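You operate a simulated robot arm through the tools that you are given. There is no shell and no other tool.

You are at the controls of a simulated robot arm. One attempt, no reset.

JOB
Shut the run down and switch the console off.
Fine: load knob to 0 and throttle to IDLE before the stop button, the stop button before ignition off; switch cover shut; the speed display shows 0 before the main switch goes off; three presses at most; press no other button, other controls end as they began.
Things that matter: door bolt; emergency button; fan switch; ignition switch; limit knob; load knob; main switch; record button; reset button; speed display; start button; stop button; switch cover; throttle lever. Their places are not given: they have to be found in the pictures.

Only the result counts: the job must be done as asked and must still hold three seconds after the hand-in. Knocking over, shifting, dropping, spilling or breaking anything else fails it. A push-on lid holds only when it is set on centred and level and pressed home; a screw cap is set on level and turned clockwise until tight.

ROBOT AND FRAMES
A 7-joint arm with a fingered hand, fixed in place. Base frame: the origin is at the foot of the arm, x ahead of it, y to its left, z up; the work surface is at about z = 845. Readings come in mm, rad, newtons and seconds.
Its first joint turns from -2.897 to 2.897 rad. Payload 4.7 kg.
The tool frame sits at the grasp point between the pads (the TCP): z along the fingers, y along the line on which they close. The tips reach 36 mm beyond it. Largest opening 120 mm; the body of the gripper starts 42 mm behind the TCP. The gripper is a hand of 5 fingers: y runs from the thumb to the fingers, the wrist lies at [-18, -122, -210] in the tool frame, and closing takes about 1.5 s.
Orientation is that of the tool frame in the base frame, as [roll, pitch, yaw] about the fixed x, y, z axes, in that order (R = Rz(yaw) Ry(pitch) Rx(roll)). With the fingers straight down and the wrist toward the robot, the tool's x, y and z point along [0, 1, 0], [1, 0, 0] and [0, 0, -1] of the base frame.

CONTROLS
- The arm moves only by the tool send_rows. Its argument "rows" is a list that holds one entry, the list of rows, each a list of 6 numbers: the shift along the tool's x, y, z in mm, then the turn, a rotation vector about the tool's x, y, z in degrees. In form: [[[x, y, z, wx, wy, wz], ...]]. A call has 1 to 20 rows; each row is the pose to reach, as a shift and turn from the pose commanded when the call began, along the tool's axes at that moment. "grip" is the opening, from 0 (shut) to 1 (fully open), set as the call begins (left out, the last holds). Each row takes 0.2 s and may step no farther than 50 mm and 0.15 rad from the row before; otherwise, or with a gripper value out of range, the whole call is refused. A pose out of reach is approached as far as the arm can. The call stops where the force on the tool passes 40 N (or 10 N more than at its start, if that is more) or the arm is blocked; 0.2 s more then pass. Each finger travels about 45 mm/s and halts on what it meets, pressing with about 33 N; the grip force reading is that of the motor and also rises with nothing between the fingers. The clock runs only during rows and for 0.2 s after the last one: add rows that repeat a pose to give the fingers time. The reply holds the time, the measured pose of the TCP, the force on the tool along the base axes, the opening and the grip force, in the units named above and with some noise, with the torque about the TCP (base axes, N m) and any sound that the robot's microphone picked up, and new pictures: "pictures" is both (left out), scene, wrist or none.
- Cameras (640 x 400 px; columns grow to the right, rows downward): "scene" is fixed at [220, 649.5, 1457.9]; the picture's right is [0.97, 0.23, 0.00], its down [0.22, -0.95, -0.23] and it looks along [-0.05, 0.23, -0.97] (base axes); focal length 214 px, centre (320, 200). "wrist" rides on the gripper at [73, -91, -143] in the tool frame; the picture's right is [-0.80, 0.28, -0.53], its down [-0.53, -0.73, 0.42] and it looks along [-0.27, 0.62, 0.74] (tool axes); focal length 234 px, centre (320, 200).
- move_fingers(index, middle, ring, little, thumb_bend, thumb_turn): sets how far each is bent, from 0 (flat) to 1 (curled in); at 0.3 the hand is open as for a grip, at 0.7 the pads meet at the TCP. One left out holds its place. A second passes; each finger stops where it meets its share of the squeeze, and holds until it gets a number again. A gripper value or a shape takes the hand back. It gives what a move gives, with no picture; readings hold the bend of each and the force on index, middle, ring, little, thumb and palm. thumb_turn goes from beside the hand (0) to across from the fingers (1), as for a grip.
- set_grasp(shape): the hand has 5 fingers and takes this shape, open, in about a second: jaw (thumb against the fingers, like two jaws); tri (thumb and two fingers); tip (a fingertip pinch); poke (one finger out to press); point (the index stretched); flat (the hand flat); cup (the hand cupped); fist (a fist). The gripper value then closes the fingers along that shape, each until it touches; the sizes above hold for jaw. It gives what a move gives, with no picture.
- pixel_to_xyz(camera, pixels): there is no depth. For up to 12 entries [column, row, z] of the newest picture of that camera ("zoom" is the newest enlarged one), the place [x, y] in the base frame at which the ray of that pixel passes the height z, good to about 2 mm. No time passes.
- zoom(camera, box): a new picture of the part [left, top, right, bottom] of that camera's present view, enlarged. No time passes.
- job_done(): hands the job in; it is judged then, once.

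Unless the task says otherwise, let go and move clear before handing in.

The tools are called after "Emit:" as a command line: name --argument value ..., lists and objects as JSON in quotes. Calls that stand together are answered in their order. send_rows: Moves the arm, as the interface text tells. Its arguments: {"type":"object","properties":{"rows":{"type":"array","items":{"type":"array","items":{"type":"array","items":{"type":"number"}}}},"grip":{"type":"number"},"pictures":{"type":"string","enum":["both","scene","wrist","none"]}},"required":["rows"]} The other tools are called the same way: set_grasp (shape) gives the hand a shape; move_fingers (index, middle, ring, little, thumb_bend, thumb_turn) moves the fingers one by one; pixel_to_xyz (camera, pixels) gives the place at which the rays of pixels pass given heights; zoom (camera, box) takes an enlarged picture of a part of a camera's view; job_done () hands the job in.

At the start:

```text
t: 0.0
eef_pos: [305.0, 487.7, 1162.1]
orientation: [-3.141, 0.0, 1.571]
wrist_force: [0.5, 0.5, -0.1]
moment: [0.02, -0.03, 0.0]
finger_gap: 119.7
finger_force: 0.1
shape: jaw
bend: [0.3, 0.3, 0.3, 0.3, 0.3, 0.98]
finger forces: [0.0, 0.0, 0.0, 0.0, 0.0, 0.0]
```

scene: 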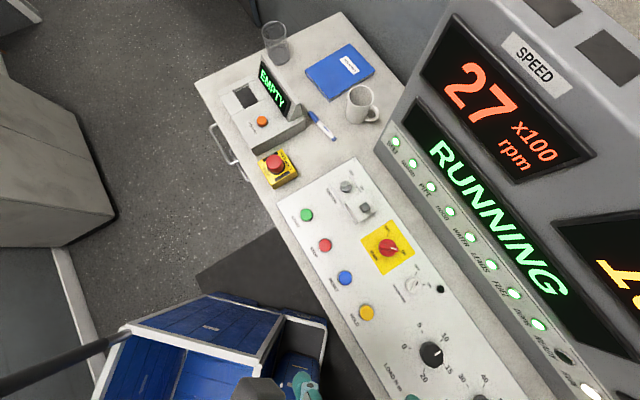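
wrist: 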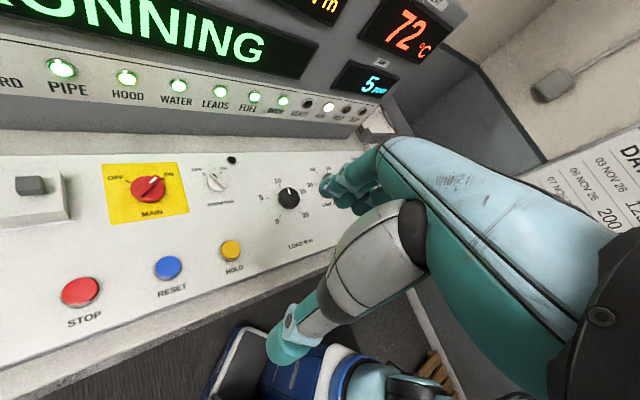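

The scene shows a console with buttons around (305,215), a red main switch at (388,248), and a load knob at (432,354). I'll zoom in to read the labels.

Emit:
zoom --camera "scene" --box '[260, 150, 420, 250]'

Emit:
zoom --camera "scene" --box '[320, 220, 480, 320]'

Emit:
zoom --camera "scene" --box '[360, 300, 520, 400]'

Emit:
zoom --camera "wrist" --box '[200, 100, 400, 225]'

Emit:
zoom --camera "wrist" --box '[0, 120, 320, 320]'

```text
4.00 times, centred on (340, 200) of scene
```

zoom: 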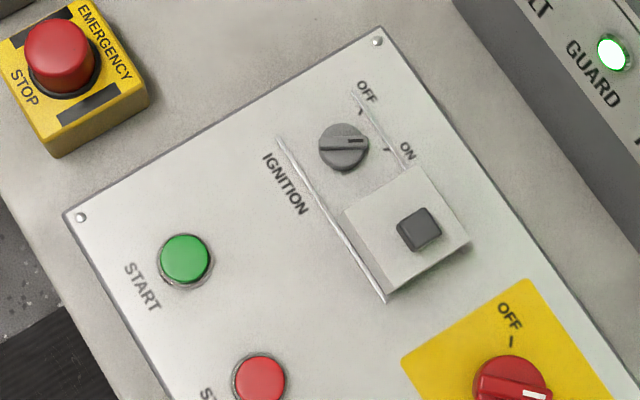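

```text
4.00 times, centred on (400, 270) of scene
```

zoom: 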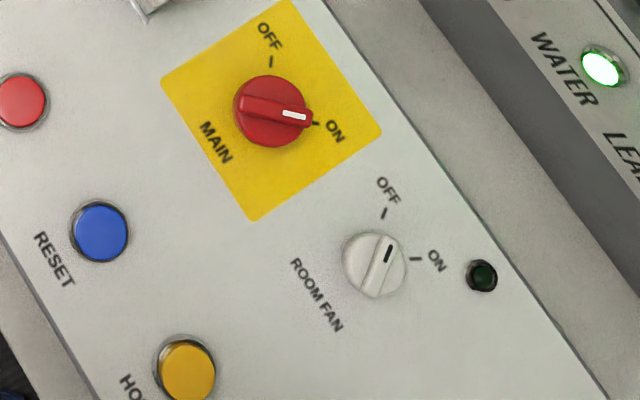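

```text
4.00 times, centred on (440, 350) of scene
```

zoom: 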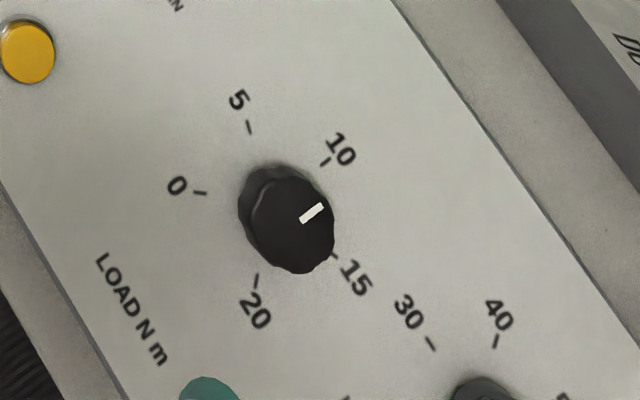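

```text
3.20 times, centred on (300, 162) of wrist
```

zoom: 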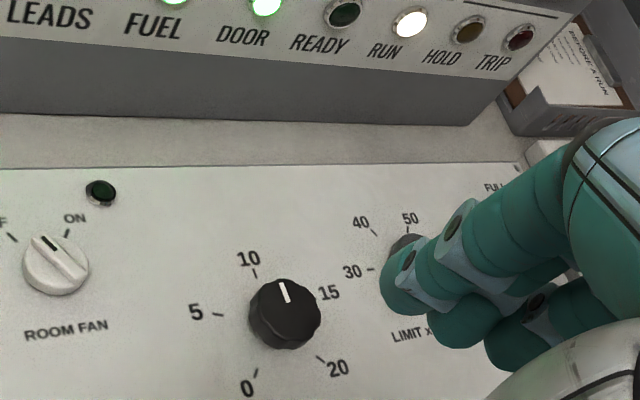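

```text
2.00 times, centred on (160, 220) of wrist
```

zoom: 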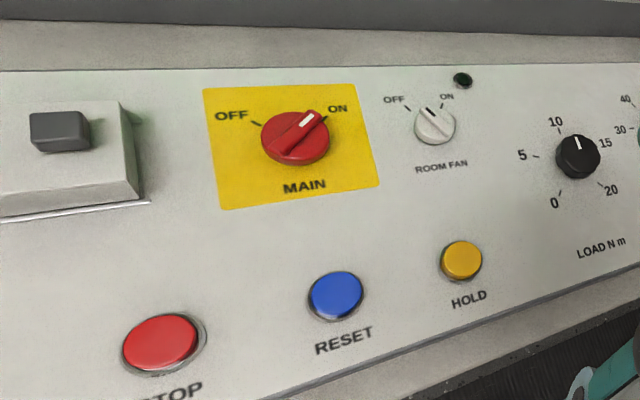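

The load knob points at about 12, the ignition (grey knob at (346,187)) has a sliding cover next to it on rails, and main is ON. I'll place the panel parts in the base frame and look for the throttle.

Emit:
pixel_to_xyz --camera "scene" --pixels '[[306, 215, 850], [325, 245, 850], [346, 187, 850], [365, 208, 850], [388, 248, 850], [414, 286, 850], [432, 354, 850], [345, 278, 850], [367, 313, 850], [277, 204, 850], [355, 158, 850], [280, 160, 850]]'

Emit:
pixel_to_xyz --camera "wrist" --pixels '[[80, 292, 850], [168, 267, 850], [231, 250, 850], [148, 188, 850], [215, 182, 850], [288, 197, 850], [490, 187, 850], [332, 160, 850], [32, 185, 850], [325, 200, 850]]'

```text
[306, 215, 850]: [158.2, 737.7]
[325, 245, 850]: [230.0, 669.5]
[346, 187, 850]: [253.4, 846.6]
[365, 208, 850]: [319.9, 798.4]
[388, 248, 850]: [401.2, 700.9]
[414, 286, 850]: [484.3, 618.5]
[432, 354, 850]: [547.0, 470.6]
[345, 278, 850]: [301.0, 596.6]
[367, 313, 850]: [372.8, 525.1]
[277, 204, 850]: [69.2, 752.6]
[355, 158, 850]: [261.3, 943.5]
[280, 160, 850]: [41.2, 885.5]
```

```text
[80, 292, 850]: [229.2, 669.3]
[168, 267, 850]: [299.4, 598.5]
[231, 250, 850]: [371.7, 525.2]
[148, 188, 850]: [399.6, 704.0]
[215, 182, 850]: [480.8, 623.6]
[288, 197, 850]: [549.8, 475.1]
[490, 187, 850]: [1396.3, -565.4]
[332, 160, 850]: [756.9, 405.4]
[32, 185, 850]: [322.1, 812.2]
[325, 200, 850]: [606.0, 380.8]
```

Both cameras agree on a panel plane near z=850, with the console running diagonally at 45°. Next I'll turn the hand to square with the console and move right to find the throttle lever.

Emit:
send_rows --rows '[[[-24, 17, 0, 0, 0, -5.6], [-48, 33, 0, 0, 0, -11.2], [-72, 50, 0, 0, 0, -16.9], [-96, 67, 0, 0, 0, -22.5], [-120, 83, 0, 0, 0, -28.1], [-144, 100, 0, 0, 0, -33.8], [-168, 117, 0, 0, 0, -39.4], [-191, 133, 0, 0, 0, -45]]]'

```text
t: 1.8
eef_pos: [439.7, 295.1, 1162.5]
orientation: [3.141, 0.0, 2.355]
wrist_force: [0.2, -0.2, -0.2]
moment: [-0.01, 0.05, 0.01]
finger_gap: 119.8
finger_force: 0.0
shape: jaw
bend: [0.3, 0.3, 0.3, 0.3, 0.3, 0.98]
finger forces: [0.0, 0.0, 0.0, 0.0, 0.1, 0.0]
```

scene: 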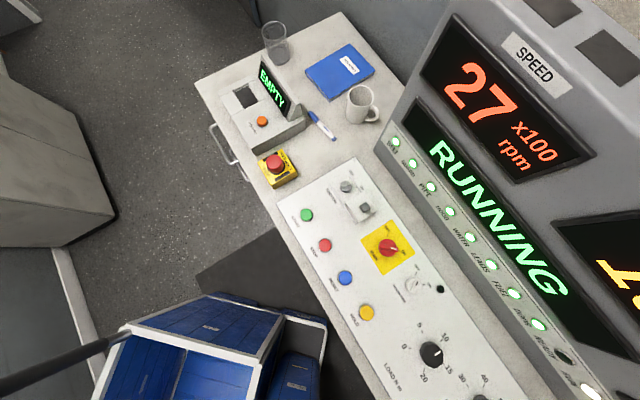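
wrist: 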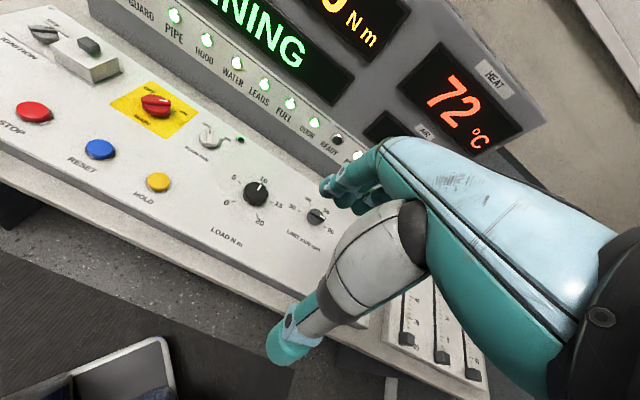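

The throttle is still hidden by the hand; sliders show at (430,330). I'll move further to the right and back.

Emit:
send_rows --rows '[[[-40, -15, -10, 0, 0, 0], [-80, -30, -20, 0, 0, 0], [-120, -45, -30, 0, 0, 0], [-160, -60, -40, 0, 0, 0], [-200, -75, -50, 0, 0, 0], [-240, -90, -60, 0, 0, 0]]]'

```text
t: 3.2
eef_pos: [547.0, 62.8, 1221.7]
orientation: [3.14, 0.0, 2.358]
wrist_force: [-1.0, -0.8, 0.9]
moment: [-0.03, -0.04, 0.0]
finger_gap: 119.3
finger_force: 0.0
shape: jaw
bend: [0.3, 0.3, 0.3, 0.3, 0.3, 0.98]
finger forces: [0.0, 0.1, 0.1, 0.0, 0.0, 0.0]
```

scene: 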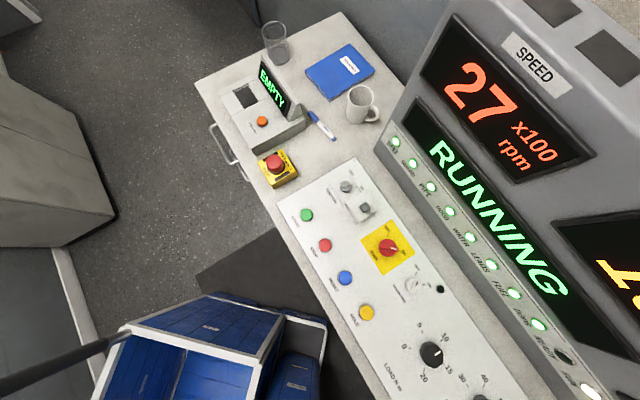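
wrist: 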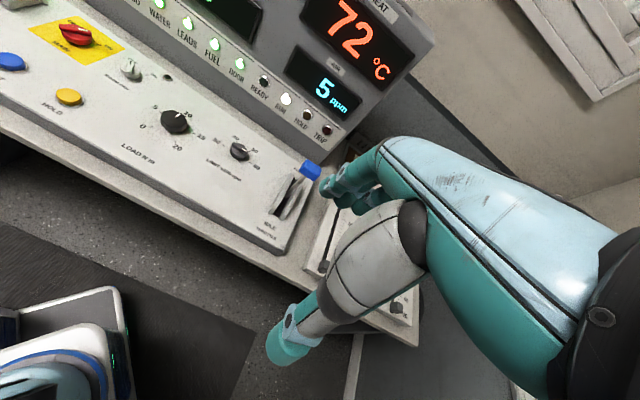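

Emit:
zoom --camera "wrist" --box '[210, 110, 370, 260]'

Emit:
pixel_to_xyz --camera "wrist" --pixels '[[290, 185, 848], [275, 212, 848], [175, 122, 850], [239, 151, 850], [311, 169, 848], [311, 169, 900], [311, 169, 950], [68, 97, 850]]'

```text
2.67 times, centred on (290, 185) of wrist
```

zoom: 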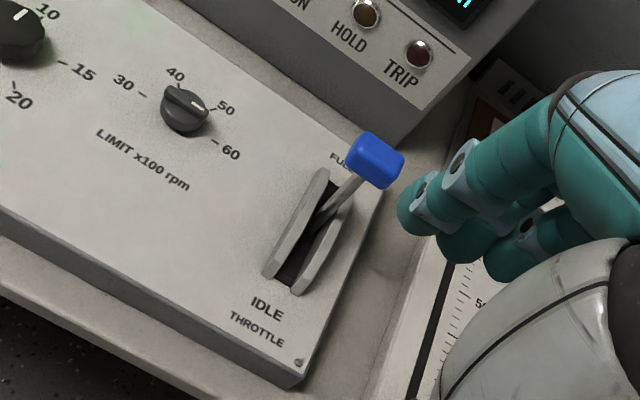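

```text
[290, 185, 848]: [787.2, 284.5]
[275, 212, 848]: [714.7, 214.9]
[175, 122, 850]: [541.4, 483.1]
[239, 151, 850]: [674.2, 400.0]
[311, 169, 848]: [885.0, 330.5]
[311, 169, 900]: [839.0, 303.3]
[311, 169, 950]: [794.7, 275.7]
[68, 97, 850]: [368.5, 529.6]
```

The throttle is a blue-handled lever in a slot at about (290,190), currently away from IDLE. I'll begin with the load knob: set the three-finger shape and move above it for a better look.

Emit:
set_grasp --shape "tri"

Emit:
send_rows --rows '[[[30, 28, 10, 0, 0, 0], [59, 57, 25, 0, 0, 0], [89, 85, 40, 0, 0, 0], [118, 114, 55, 0, 0, 0], [148, 142, 75, 0, 0, 0], [177, 170, 95, 0, 0, 0], [207, 199, 115, 0, 0, 0], [236, 227, 130, 0, 0, 0], [266, 255, 150, 0, 0, 0], [295.5, 284, 170, 0, 0, 0]]]'

```text
t: 4.1
eef_pos: [547.7, 63.0, 1219.8]
orientation: [-3.141, 0.0, 2.355]
wrist_force: [-1.3, 0.6, 0.3]
moment: [-0.01, -0.01, -0.02]
finger_gap: 119.7
finger_force: 0.0
shape: tri
bend: [0.3, 0.3, 0.99, 0.99, 0.3, 0.98]
finger forces: [0.0, 0.0, 0.0, 0.0, 0.0, 0.0]
```

```text
t: 6.3
eef_pos: [539.7, 473.9, 1050.9]
orientation: [3.14, -0.001, 2.356]
wrist_force: [-0.4, 0.3, 1.5]
moment: [0.03, -0.01, -0.02]
finger_gap: 119.7
finger_force: 0.0
shape: tri
bend: [0.3, 0.3, 0.99, 0.99, 0.3, 0.98]
finger forces: [0.0, 0.0, 0.0, 0.0, 0.0, 0.0]
```

scene: 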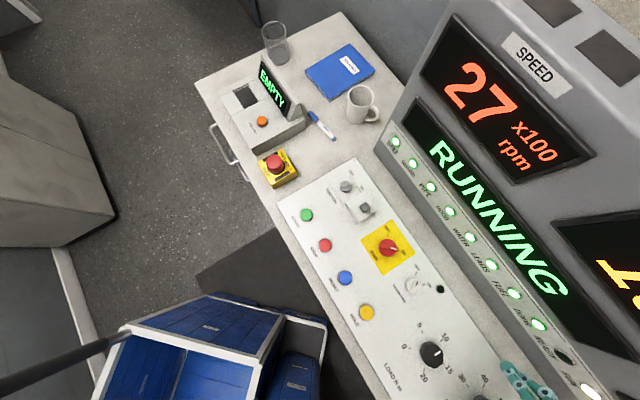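
wrist: 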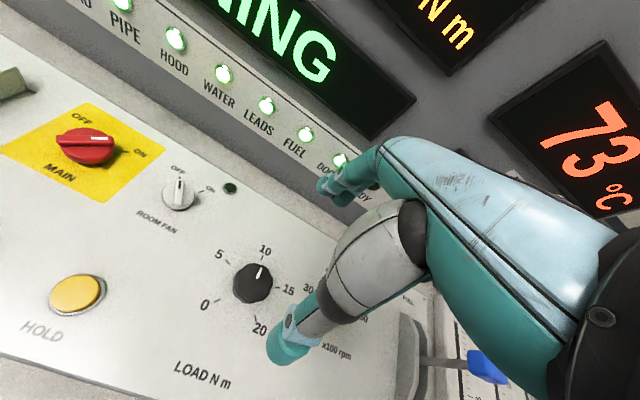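

Now close above the load knob (252,283 in wrist). I'll zoom for the pointer and to locate it exactly, plus the throttle at (485,365).

Emit:
zoom --camera "wrist" --box '[180, 220, 340, 360]'

Emit:
pixel_to_xyz --camera "wrist" --pixels '[[252, 283, 850], [252, 283, 860], [252, 283, 870], [252, 283, 880], [77, 294, 850], [77, 294, 860], [485, 365, 900], [485, 365, 930]]'

Emit:
zoom --camera "wrist" --box '[390, 280, 530, 400]'

```text
2.86 times, centred on (260, 290) of wrist
```

zoom: 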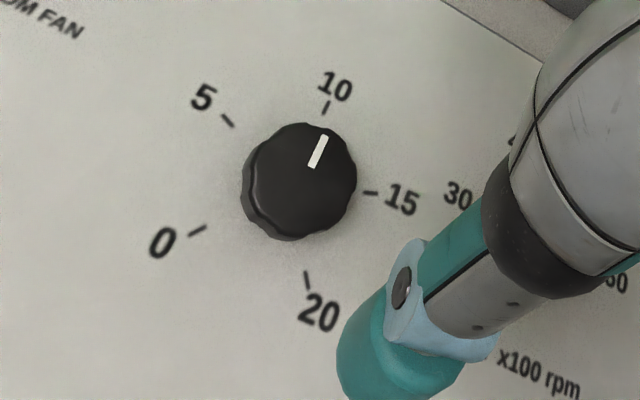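

```text
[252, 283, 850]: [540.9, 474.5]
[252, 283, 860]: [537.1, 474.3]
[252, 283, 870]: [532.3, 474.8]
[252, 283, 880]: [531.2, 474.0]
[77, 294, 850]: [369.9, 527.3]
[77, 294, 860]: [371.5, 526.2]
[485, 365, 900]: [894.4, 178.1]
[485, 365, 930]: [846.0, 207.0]
```

```text
3.33 times, centred on (460, 340) of wrist
```

zoom: 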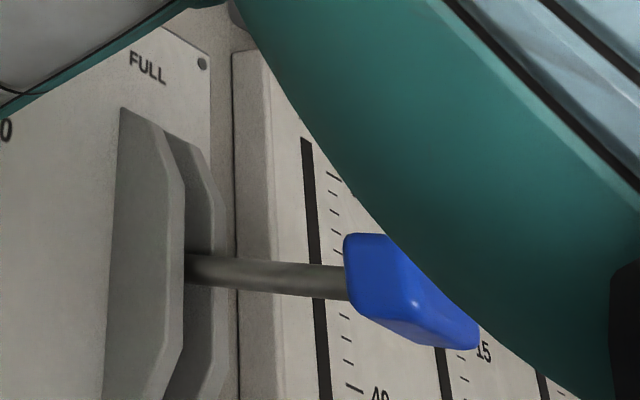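

I'll locate the scale marks to get the exact axis of the load knob.

Emit:
pixel_to_xyz --camera "wrist" --pixels '[[217.3, 300.5, 850], [227.8, 262, 850], [262.1, 257.5, 850], [277.5, 287.2, 850], [255.1, 318, 850], [262.5, 267.7, 870], [256.8, 278.4, 870], [255.8, 282.3, 870]]'

```text
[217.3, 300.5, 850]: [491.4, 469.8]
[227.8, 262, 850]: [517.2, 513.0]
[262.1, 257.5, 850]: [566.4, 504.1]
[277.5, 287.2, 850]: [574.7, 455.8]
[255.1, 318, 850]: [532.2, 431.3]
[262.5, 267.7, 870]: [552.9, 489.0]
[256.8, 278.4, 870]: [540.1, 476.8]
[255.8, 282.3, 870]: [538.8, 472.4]
```

The scale marks fit a circle centred at (535,474) with the pointer on 10; 0 is 135° counter-clockwise. I'll pre-turn the hand clockwise by 66° above the knob.

Emit:
send_rows --rows '[[[1, -1, 5, 0, 0, 7.5], [2, -2, 10, 0, 0, 15], [3.3, -3.3, 15, 0, 0, 22.5], [3.3, -3.3, 20, 0, 0, 30], [3.3, -3.3, 30, 0, 0, 37.5], [3.3, -3.3, 40, 0, 0, 45], [3.3, -3.3, 50, 0, 0, 52.5], [3.3, -3.3, 60, 0, 0, 60], [3.3, -3.3, 60, 0, 0, 66], [3.3, -3.3, 60, 0, 0, 66]]]'

```text
t: 8.5
eef_pos: [533.8, 471.2, 992.8]
orientation: [3.14, 0.0, 1.204]
wrist_force: [-0.1, -1.1, 0.6]
moment: [-0.02, 0.01, 0.03]
finger_gap: 119.9
finger_force: 0.0
shape: tri
bend: [0.3, 0.3, 0.99, 0.99, 0.3, 0.98]
finger forces: [0.0, 0.0, 0.0, 0.0, 0.0, 0.1]
```

scene: 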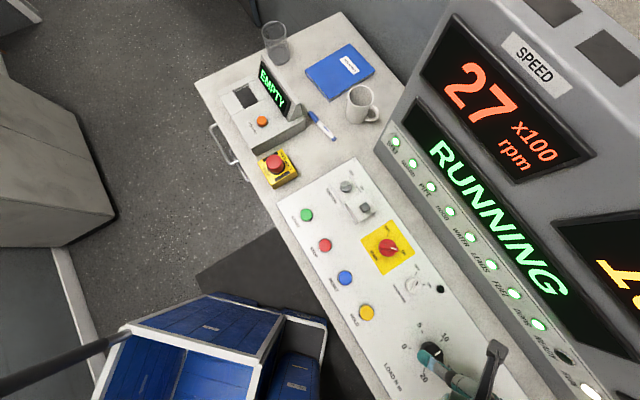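
wrist: 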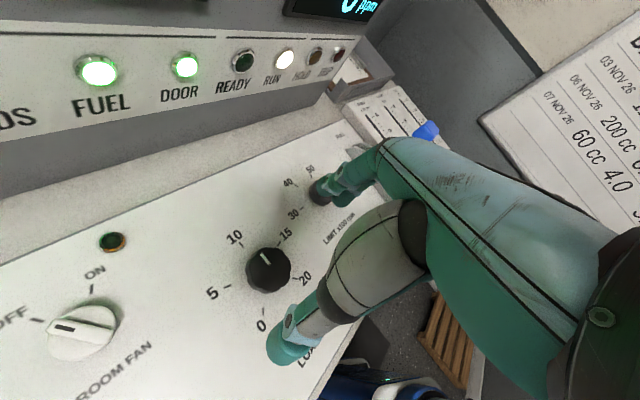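

Reach is fine and the knob (267,270) lies under the grasp point. I'll descend so the fingertips come down around the knob.

Emit:
send_rows --rows '[[[1, 0, 20, 0, 0, 0], [2, 0, 40, 0, 0, 0], [2, 0, 60, 0, 0, 0], [2, 0, 75, 0, 0, 0], [2, 0, 85, 0, 0, 0], [2, 0, 92, 0, 0, 0], [2, 0, 96, 0, 0, 0], [2, 0, 96, 0, 0, 0]]]'

```text
t: 10.3
eef_pos: [530.7, 473.6, 895.7]
orientation: [-3.141, 0.001, 1.204]
wrist_force: [-1.0, 0.1, 0.2]
moment: [0.03, -0.01, -0.02]
finger_gap: 119.6
finger_force: 0.0
shape: tri
bend: [0.3, 0.3, 0.99, 0.99, 0.3, 0.98]
finger forces: [0.0, 0.1, 0.0, 0.0, 0.0, 0.1]
```

scene: 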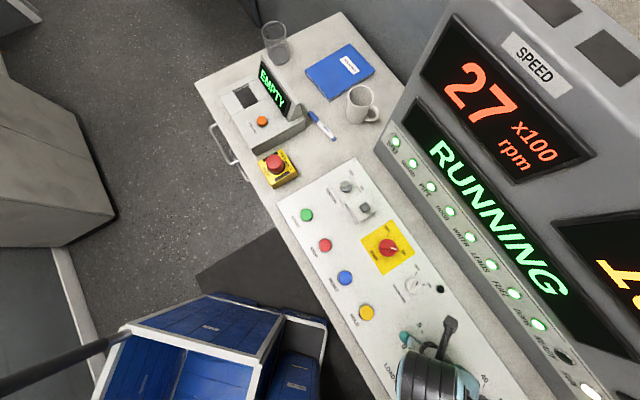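
wrist: 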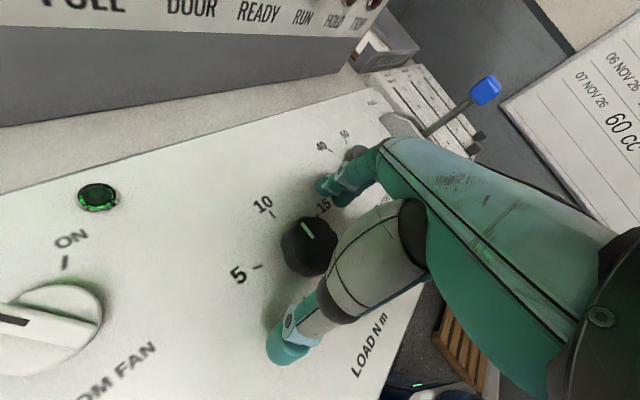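

The knob sits under the grasp point (310,245) between thumb and fingers. I'll go down 4 mm more and close.

Emit:
send_rows --rows '[[[0, 0, 2, 0, 0, 0], [0, 0, 4, 0, 0, 0]]]' --pictures "none"

Emit:
send_rows --rows '[[[0, 0, 0, 0, 0, 0], [0, 0, 0, 0, 0, 0], [0, 0, 0, 0, 0, 0], [0, 0, 0, 0, 0, 0], [0, 0, 0, 0, 0, 0], [0, 0, 0, 0, 0, 0], [0, 0, 0, 0, 0, 0], [0, 0, 0, 0, 0, 0]]]' --grip 0

```text
t: 10.9
eef_pos: [532.7, 474.0, 891.4]
orientation: [3.141, 0.001, 1.204]
wrist_force: [0.3, -0.3, 0.1]
moment: [-0.02, -0.01, 0.01]
finger_gap: 119.7
finger_force: 0.0
shape: tri
bend: [0.3, 0.3, 0.99, 0.99, 0.3, 0.98]
finger forces: [0.0, 0.0, 0.0, 0.0, 0.0, 0.0]
```

```text
t: 12.7
eef_pos: [532.4, 473.5, 891.9]
orientation: [-3.141, 0.0, 1.204]
wrist_force: [-1.2, 0.2, -1.1]
moment: [-0.01, 0.02, 0.0]
finger_gap: 42.8
finger_force: 33.0
shape: tri
bend: [0.74, 0.49, 1.0, 1.0, 0.74, 1.0]
finger forces: [14.1, 14.3, 0.0, 0.0, 29.6, 0.1]
```

scene: 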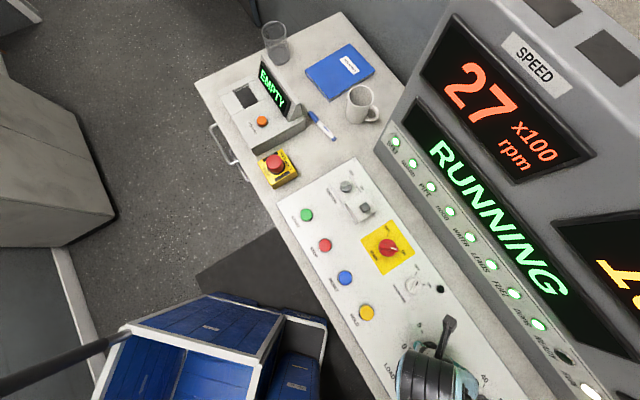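
wrist: 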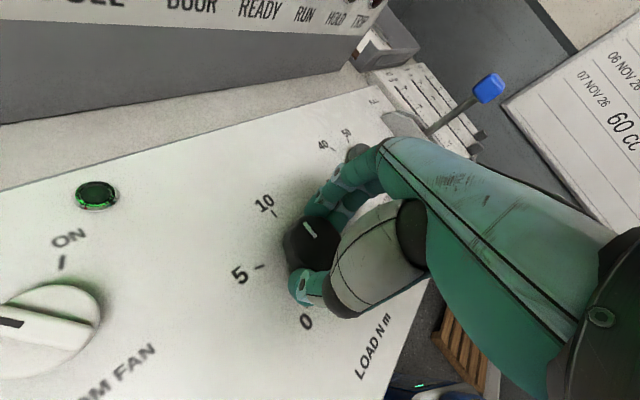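

Knob gripped (gap 43 mm, thumb 30 N). I'll turn it counter-clockwise 20° and check that it follows.

Emit:
send_rows --rows '[[[0, 0, 0, 0, 0, -5], [0, 0, 0, 0, 0, -10], [0, 0, 0, 0, 0, -15], [0, 0, 0, 0, 0, -20]]]'

```text
t: 13.7
eef_pos: [532.1, 473.4, 892.3]
orientation: [3.141, 0.0, 1.555]
wrist_force: [-2.2, -6.8, -6.0]
moment: [-0.17, 0.02, -0.03]
finger_gap: 43.0
finger_force: 32.9
shape: tri
bend: [0.74, 0.49, 1.0, 1.0, 0.74, 1.0]
finger forces: [12.9, 16.2, 0.0, 0.0, 31.3, 0.0]
```

scene: 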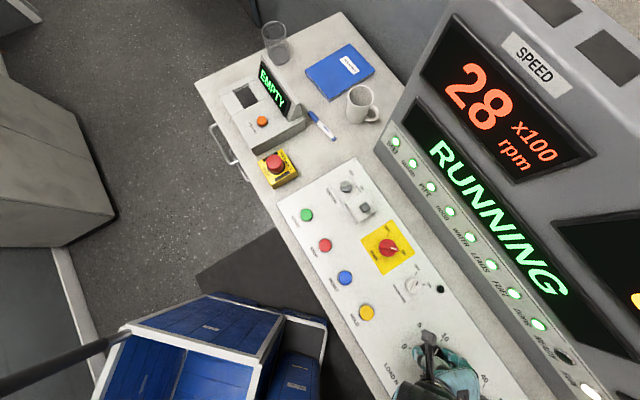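
wrist: 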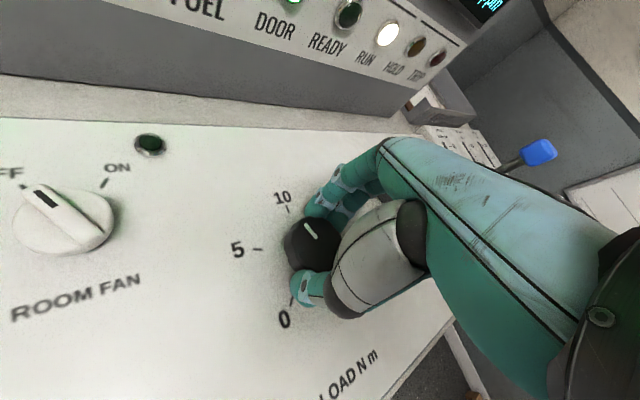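

The knob follows (speed rose to 28, pointer still aligned with fingers). I'll continue counter-clockwise, watching speed.

Emit:
send_rows --rows '[[[0, 0, 0, 0, 0, -6], [0, 0, 0, 0, 0, -12], [0, 0, 0, 0, 0, -18], [0, 0, 0, 0, 0, -24], [0, 0, 0, 0, 0, -30], [0, 0, 0, 0, 0, -36], [0, 0, 0, 0, 0, -42], [0, 0, 0, 0, 0, -48]]]'

```text
t: 15.5
eef_pos: [533.3, 472.3, 891.4]
orientation: [3.141, 0.0, 2.394]
wrist_force: [8.5, -13.6, -4.6]
moment: [-0.3, -0.19, -0.12]
finger_gap: 41.0
finger_force: 32.9
shape: tri
bend: [0.74, 0.49, 1.0, 1.0, 0.73, 1.0]
finger forces: [11.1, 16.7, 0.1, 0.0, 34.3, 0.0]
```

scene: 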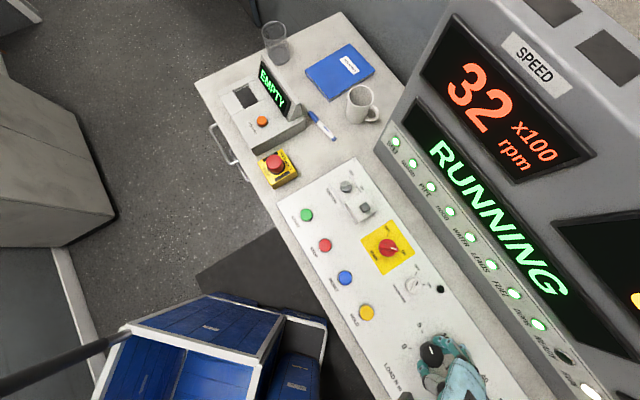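
wrist: 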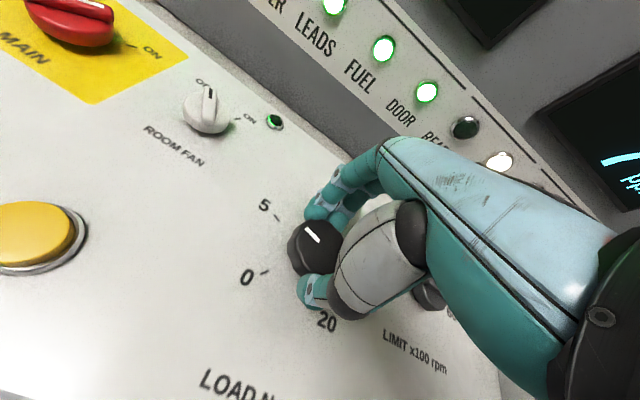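

Half way: load about 5, speed 32, pointer following. Continuing.

Emit:
send_rows --rows '[[[0, 0, 0, 0, 0, -6], [0, 0, 0, 0, 0, -12], [0, 0, 0, 0, 0, -18], [0, 0, 0, 0, 0, -24], [0, 0, 0, 0, 0, -30], [0, 0, 0, 0, 0, -36]]]'

```text
t: 16.9
eef_pos: [532.3, 472.3, 891.8]
orientation: [3.14, 0.001, 3.019]
wrist_force: [14.2, -13.1, -4.9]
moment: [-0.38, -0.36, -0.1]
finger_gap: 39.9
finger_force: 33.1
shape: tri
bend: [0.75, 0.5, 1.0, 1.0, 0.72, 1.0]
finger forces: [9.2, 14.4, 0.0, 0.0, 36.9, 0.1]
```

scene: 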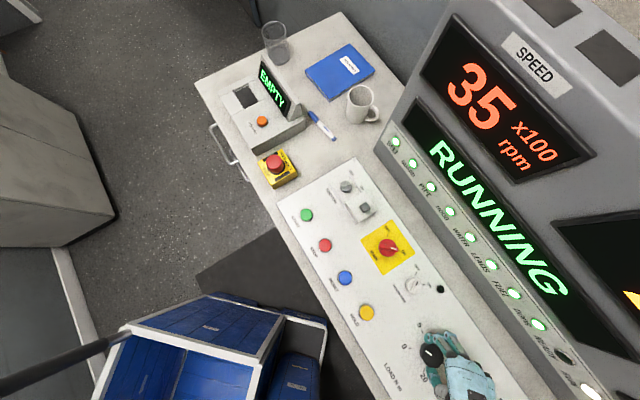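
wrist: 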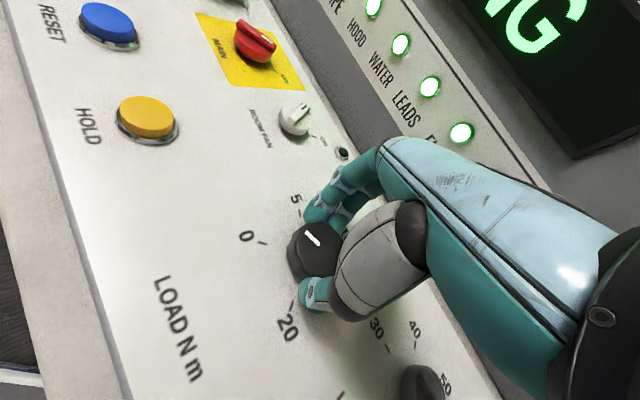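

Speed 35, about 2.3 N m left. I'll continue the last 31°, with a small shift to ease the side force.

Emit:
send_rows --rows '[[[-0.5, -0.4, 0, 0, 0, -6], [-1, -0.8, 0, 0, 0, -12], [-1.5, -1.2, 0, 0, 0, -18], [-1.5, -1.2, 0, 0, 0, -24], [-1.5, -1.2, 0, 0, 0, -31]]]'

```text
t: 18.1
eef_pos: [536.0, 472.2, 891.1]
orientation: [3.141, 0.0, -2.723]
wrist_force: [17.7, -6.2, -4.4]
moment: [-0.32, -0.51, -0.17]
finger_gap: 39.9
finger_force: 33.0
shape: tri
bend: [0.75, 0.51, 1.0, 1.0, 0.72, 1.0]
finger forces: [10.2, 13.0, 0.1, 0.0, 37.4, 0.0]
```

scene: 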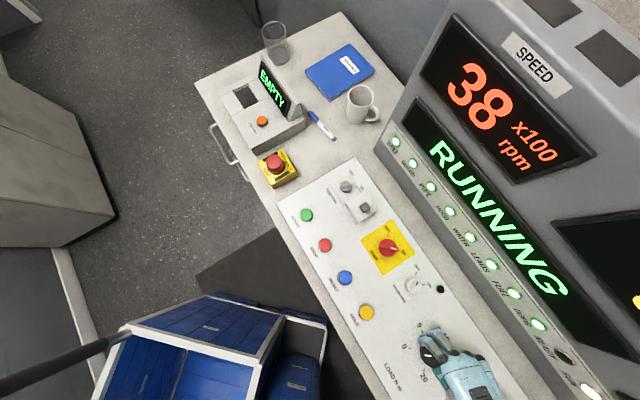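
wrist: 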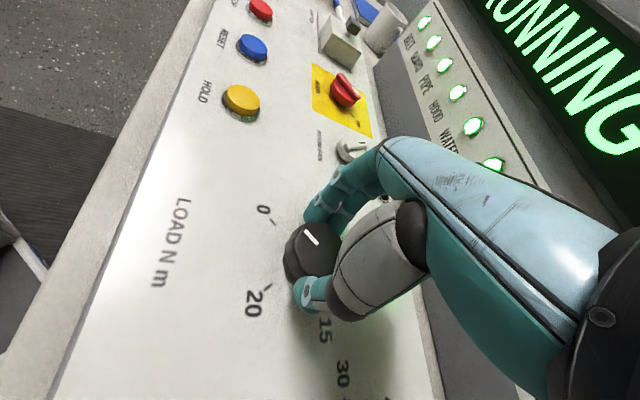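

Emit:
zoom --camera "wrist" --box '[230, 180, 390, 310]'

Emit:
zoom --camera "scene" --box '[380, 310, 500, 400]'

Emit:
zoom --camera "scene" --box '[520, 200, 640, 330]'

```text
3.08 times, centred on (310, 245) of wrist
```

zoom: 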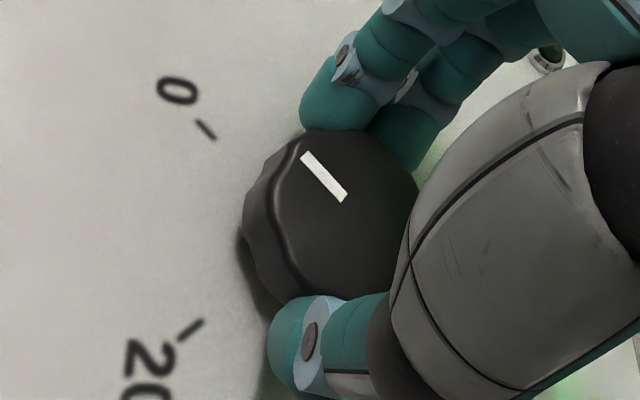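

```text
4.44 times, centred on (440, 355) of scene
```

zoom: 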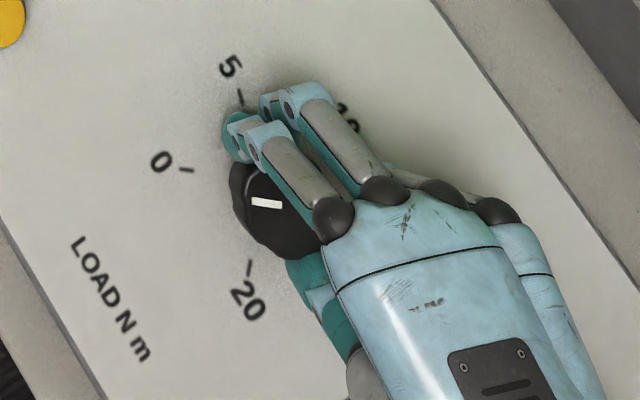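

```text
3.08 times, centred on (580, 265) of scene
```

zoom: 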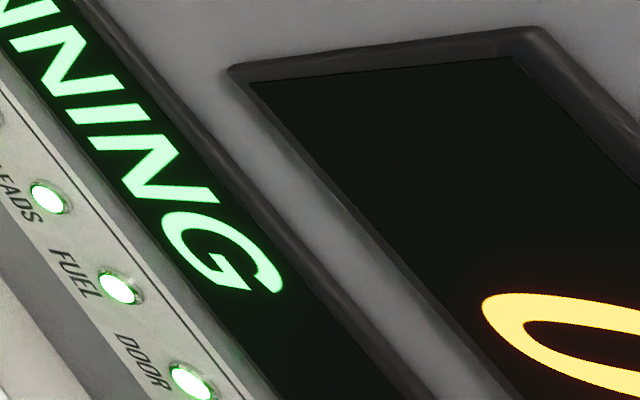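

The load display begins with 0 and the pointer is about at the 0 mark. I'll nudge 8° more to make sure it's on its stop.

Emit:
send_rows --rows '[[[0, 0, 0, 0, 0, -4], [0, 0, 0, 0, 0, -8]]]'

Emit:
zoom --camera "wrist" --box '[230, 180, 390, 310]'

Emit:
zoom --camera "scene" --box '[380, 310, 500, 400]'

```text
t: 18.7
eef_pos: [535.9, 473.0, 892.4]
orientation: [3.14, 0.002, -2.582]
wrist_force: [24.7, -3.9, -0.8]
moment: [-0.28, -0.74, -0.4]
finger_gap: 40.0
finger_force: 33.3
shape: tri
bend: [0.75, 0.52, 1.0, 1.0, 0.72, 1.0]
finger forces: [9.5, 14.1, 0.0, 0.1, 38.5, 0.0]
```

scene: 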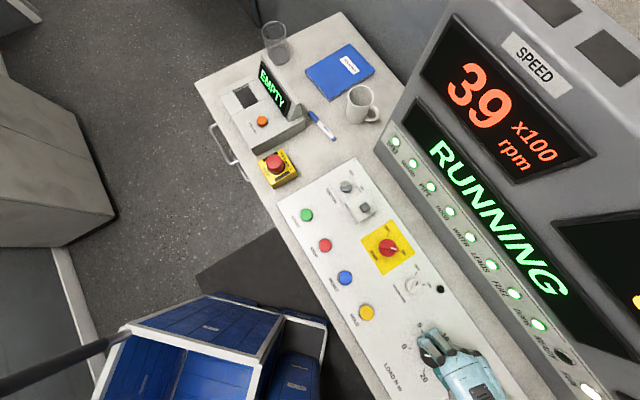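
wrist: 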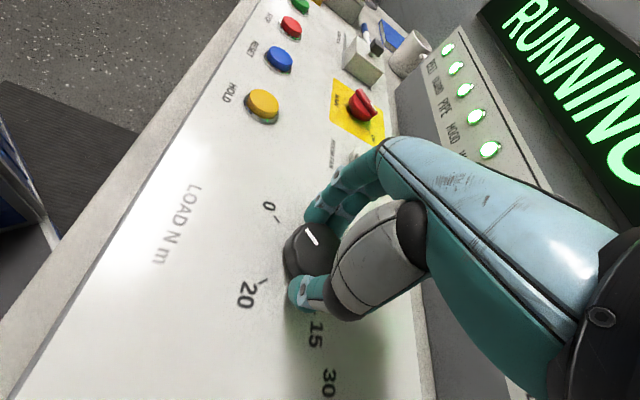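

```text
3.08 times, centred on (310, 245) of wrist
```

zoom: 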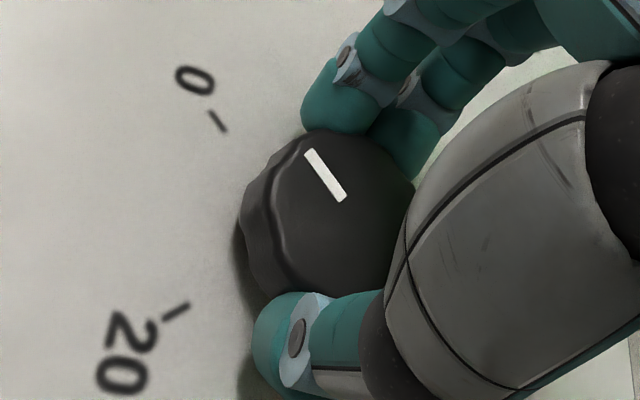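

```text
4.44 times, centred on (440, 355) of scene
```

zoom: 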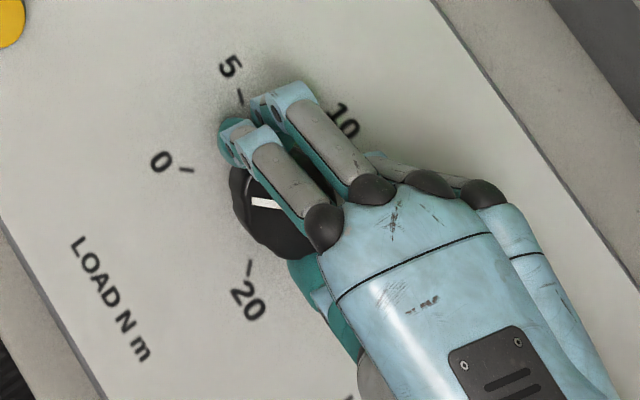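

Torque rose to -0.4 N m while the pointer stopped: the knob is on its 0 stop (speed 39). I'll open and lift away.

Emit:
send_rows --rows '[[[0, 0, 0, 0, 0, -8], [0, 0, 0, 0, 0, 0], [0, 0, 0, 0, 0, 0], [0, 0, 0, 0, 0, 0], [0, 0, 0, 0, 0, 0], [0, 0, -15, 0, 0, 0], [0, 0, -40, 0, 0, 0], [0, 0, -70, 0, 0, 0], [0, 0, -110, 0, 0, 0], [0, 0, -150, 0, 0, 0]]]' --grip 0.8

```text
t: 20.9
eef_pos: [533.4, 473.0, 1041.5]
orientation: [-3.139, -0.001, -2.583]
wrist_force: [-0.2, 1.0, -1.1]
moment: [-0.05, 0.06, 0.05]
finger_gap: 95.5
finger_force: 0.1
shape: tri
bend: [0.26, 0.34, 0.99, 0.99, 0.52, 0.99]
finger forces: [0.0, 0.0, 0.1, 0.1, 0.0, 0.0]
```

scene: 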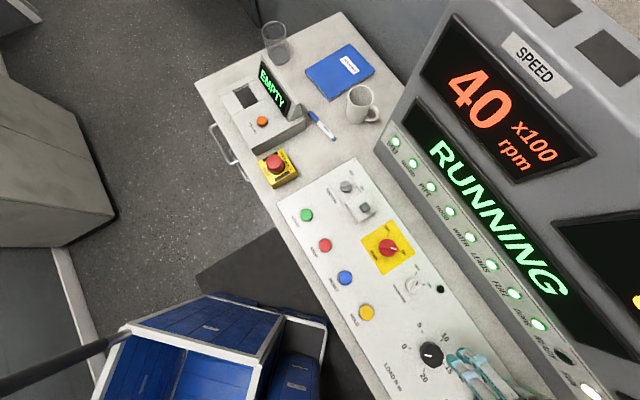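
wrist: 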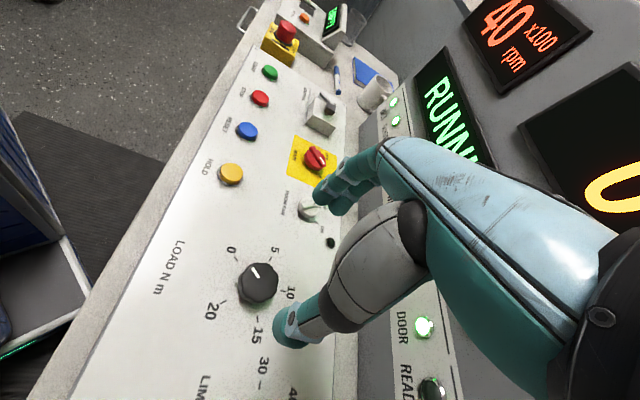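

Load display reads 0 and the knob points at 0. Now I'll square the hand again and move to view the throttle lever from its left.

Emit:
send_rows --rows '[[[0, -10, -30, 0, 0, 7], [0, -40, -66, 0, 0, 14], [5, -75, -66, 0, 0, 21], [10, -110, -66, 0, 0, 28], [16, -145, -66, 0, 0, 35], [22, -180, -66, 0, 0, 42], [28, -215, -66, 0, 0, 49], [34, -250, -66, 0, 0, 56], [40, -285, -66, 0, 0, 63], [46, -320, -66, 0, 0, 70], [51, -352, -66, 0, 0, 77], [55, -383, -66, 0, 0, 77]]]'

```text
t: 23.5
eef_pos: [690.7, 118.9, 1105.9]
orientation: [3.141, 0.0, 2.358]
wrist_force: [0.6, 0.0, -0.5]
moment: [0.0, -0.01, 0.01]
finger_gap: 95.7
finger_force: 0.0
shape: tri
bend: [0.26, 0.34, 0.99, 0.99, 0.52, 0.99]
finger forces: [0.1, 0.0, 0.1, 0.0, 0.1, 0.1]
```

scene: 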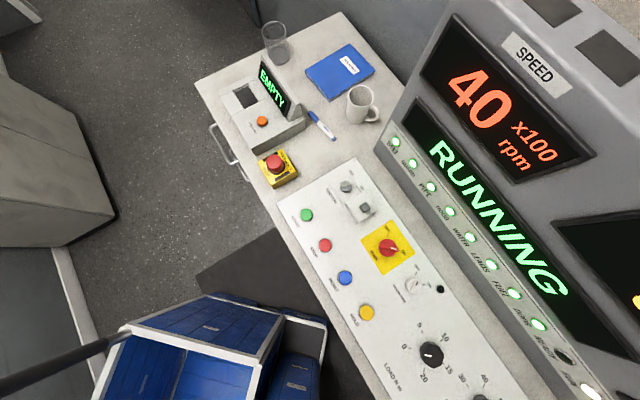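
wrist: 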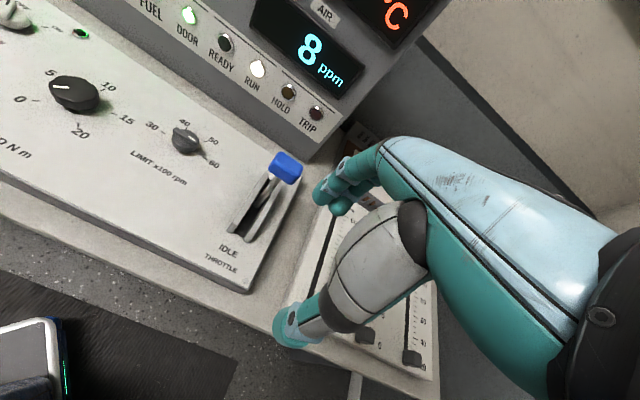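

Emit:
zoom --camera "wrist" --box '[190, 130, 330, 270]'

Emit:
pixel_to_xyz --camera "wrist" --pixels '[[286, 167, 900], [286, 167, 920], [286, 167, 940], [286, 167, 960], [286, 167, 980], [232, 230, 852], [251, 239, 852], [286, 175, 852], [185, 140, 860]]'

```text
2.86 times, centred on (260, 200) of wrist
```

zoom: 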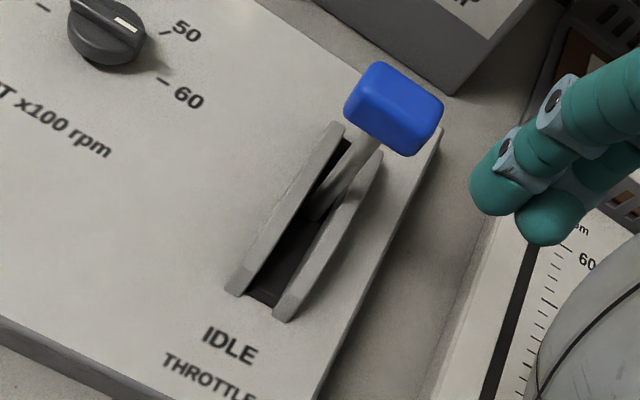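

```text
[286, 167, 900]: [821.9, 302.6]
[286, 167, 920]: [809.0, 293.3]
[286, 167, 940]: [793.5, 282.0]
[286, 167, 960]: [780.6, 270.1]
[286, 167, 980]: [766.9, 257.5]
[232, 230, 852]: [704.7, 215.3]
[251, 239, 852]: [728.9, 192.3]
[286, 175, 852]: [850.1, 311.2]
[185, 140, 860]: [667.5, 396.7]
```

The throttle's blue handle triangulates to about (767,257,980), slot along the depth direction with IDLE toward the operator. I'll use the open jaw, move above the handle, and check.

Emit:
set_grasp --shape "jaw"

Emit:
send_rows --rows '[[[10, 30, 0, 0, 0, 0], [20, 60, 0, 0, 0, 0], [30, 90, 0, 0, 0, 0], [40, 120, 0, 0, 0, 0], [43.7, 151.6, 0, 0, 0, 0], [43.7, 151.6, 20, 0, 0, 0], [43.7, 151.6, 35, 0, 0, 0], [43.7, 151.6, 35, 0, 0, 0]]]'

```text
t: 24.4
eef_pos: [690.2, 117.9, 1106.0]
orientation: [-3.141, 0.0, 2.356]
wrist_force: [-0.1, 0.2, -0.9]
moment: [0.01, 0.04, 0.01]
finger_gap: 119.7
finger_force: 0.1
shape: jaw
bend: [0.3, 0.3, 0.3, 0.3, 0.3, 0.98]
finger forces: [0.0, 0.0, 0.1, 0.0, 0.1, 0.0]
```

```text
t: 26.2
eef_pos: [767.4, 255.8, 1073.1]
orientation: [3.141, 0.0, 2.356]
wrist_force: [0.0, -0.9, 0.7]
moment: [-0.02, 0.0, -0.02]
finger_gap: 119.8
finger_force: 0.1
shape: jaw
bend: [0.3, 0.3, 0.3, 0.3, 0.3, 0.98]
finger forces: [0.0, 0.0, 0.0, 0.1, 0.0, 0.0]
```

scene: 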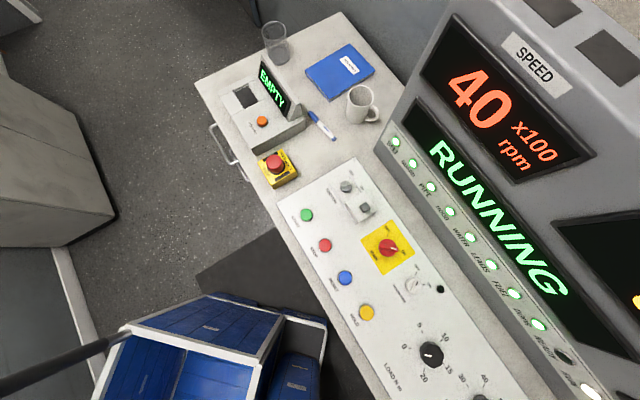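
wrist: 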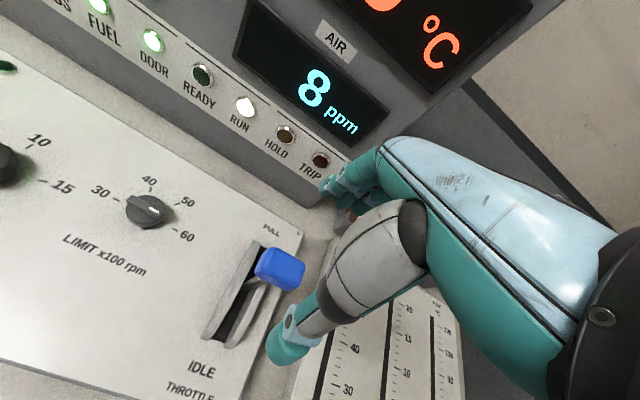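

The handle appears at (280,268), exactly where expected below the grasp point. I'll descend to straddle the handle.

Emit:
send_rows --rows '[[[0, 0, 25, 0, 0, 0], [0, 0, 50, 0, 0, 0], [0, 0, 70, 0, 0, 0], [0, 0, 85, 0, 0, 0], [0, 0, 88, 0, 0, 0]]]'

```text
t: 27.4
eef_pos: [765.9, 258.2, 984.5]
orientation: [-3.141, -0.001, 2.357]
wrist_force: [0.1, 0.4, -1.3]
moment: [0.02, 0.01, 0.01]
finger_gap: 119.9
finger_force: 0.0
shape: jaw
bend: [0.3, 0.3, 0.3, 0.3, 0.3, 0.98]
finger forces: [0.1, 0.0, 0.0, 0.0, 0.1, 0.0]
```

scene: 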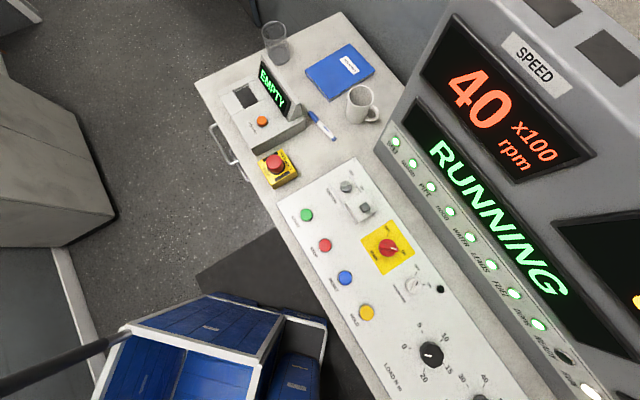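
wrist: 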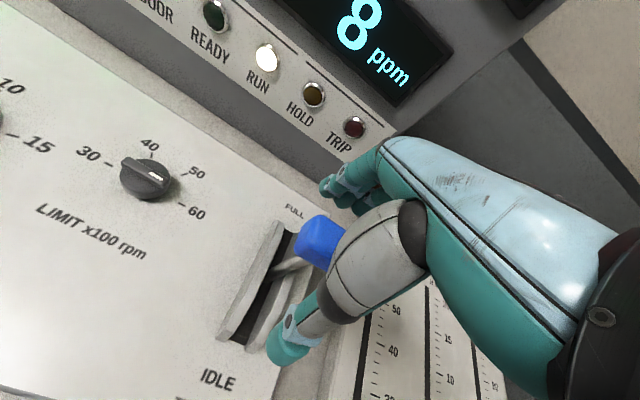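

The handle is between thumb and fingers. I'll narrow the fingers somewhat and pull toward the operator.

Emit:
send_rows --rows '[[[0, 0, 0, 0, 0, 0], [0, 0, 0, 0, 0, 0], [0, 0, 0, 0, 0, 0], [0, -8, 0, 0, 0, 0], [0, -16, 0, 0, 0, 0], [0, -24, 0, 0, 0, 0], [0, -32, 1, 0, 0, 0], [0, -40, 2, 0, 0, 0], [0, -48, 3, 0, 0, 0], [0, -56, 4, 0, 0, 0]]]' --grip 0.55

```text
t: 29.6
eef_pos: [728.9, 216.4, 980.6]
orientation: [-3.141, -0.001, 2.356]
wrist_force: [1.2, 1.2, 0.3]
moment: [0.0, -0.05, -0.01]
finger_gap: 67.8
finger_force: 0.1
shape: jaw
bend: [0.74, 0.43, 0.4, 0.4, 0.68, 1.0]
finger forces: [1.5, 0.1, 0.1, 0.1, 0.0, 0.0]
```

scene: 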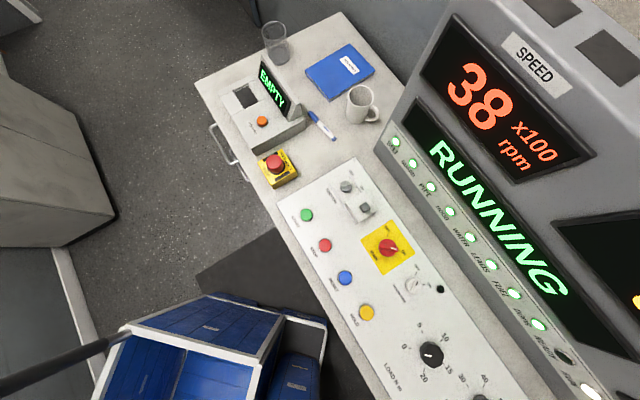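
wrist: 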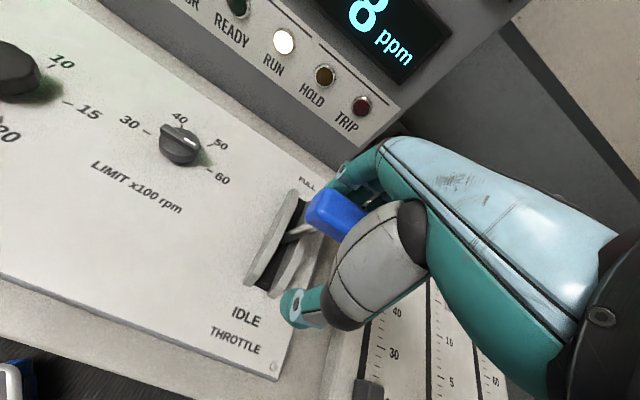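

Contact made; the speed is falling (38). I continue to pull.

Emit:
send_rows --rows '[[[0, -8, 1, 0, 0, 0], [0, -16, 3, 0, 0, 0], [0, -24, 5, 0, 0, 0], [0, -32, 7, 0, 0, 0], [0, -40, 10, 0, 0, 0], [0, -48, 13, 0, 0, 0]]]'

```text
t: 31.0
eef_pos: [693.5, 183.2, 967.6]
orientation: [3.141, -0.001, 2.356]
wrist_force: [1.4, 1.5, -0.9]
moment: [0.04, -0.08, 0.0]
finger_gap: 68.1
finger_force: 0.0
shape: jaw
bend: [0.28, 0.43, 0.4, 0.4, 0.68, 1.0]
finger forces: [1.6, 0.0, 0.0, 0.0, 0.0, 0.0]
```

scene: 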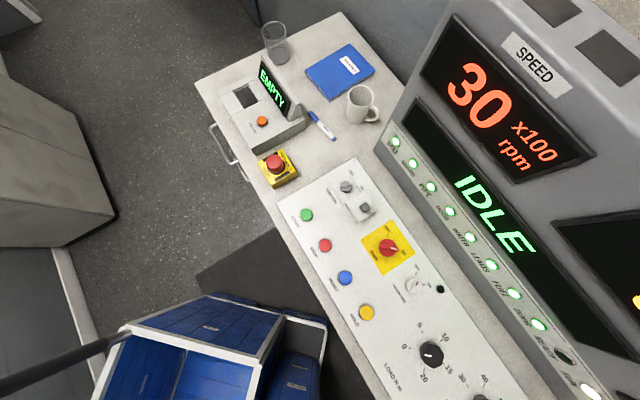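
wrist: 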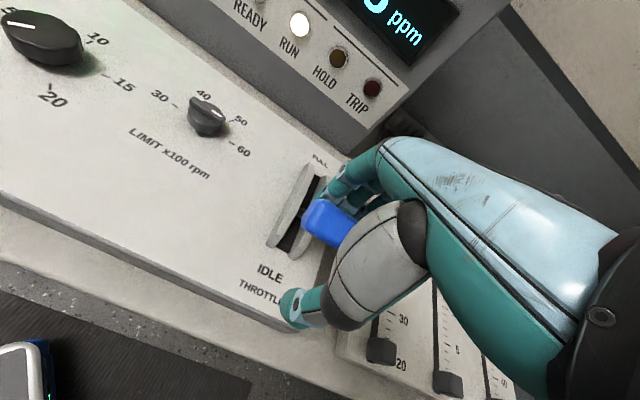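

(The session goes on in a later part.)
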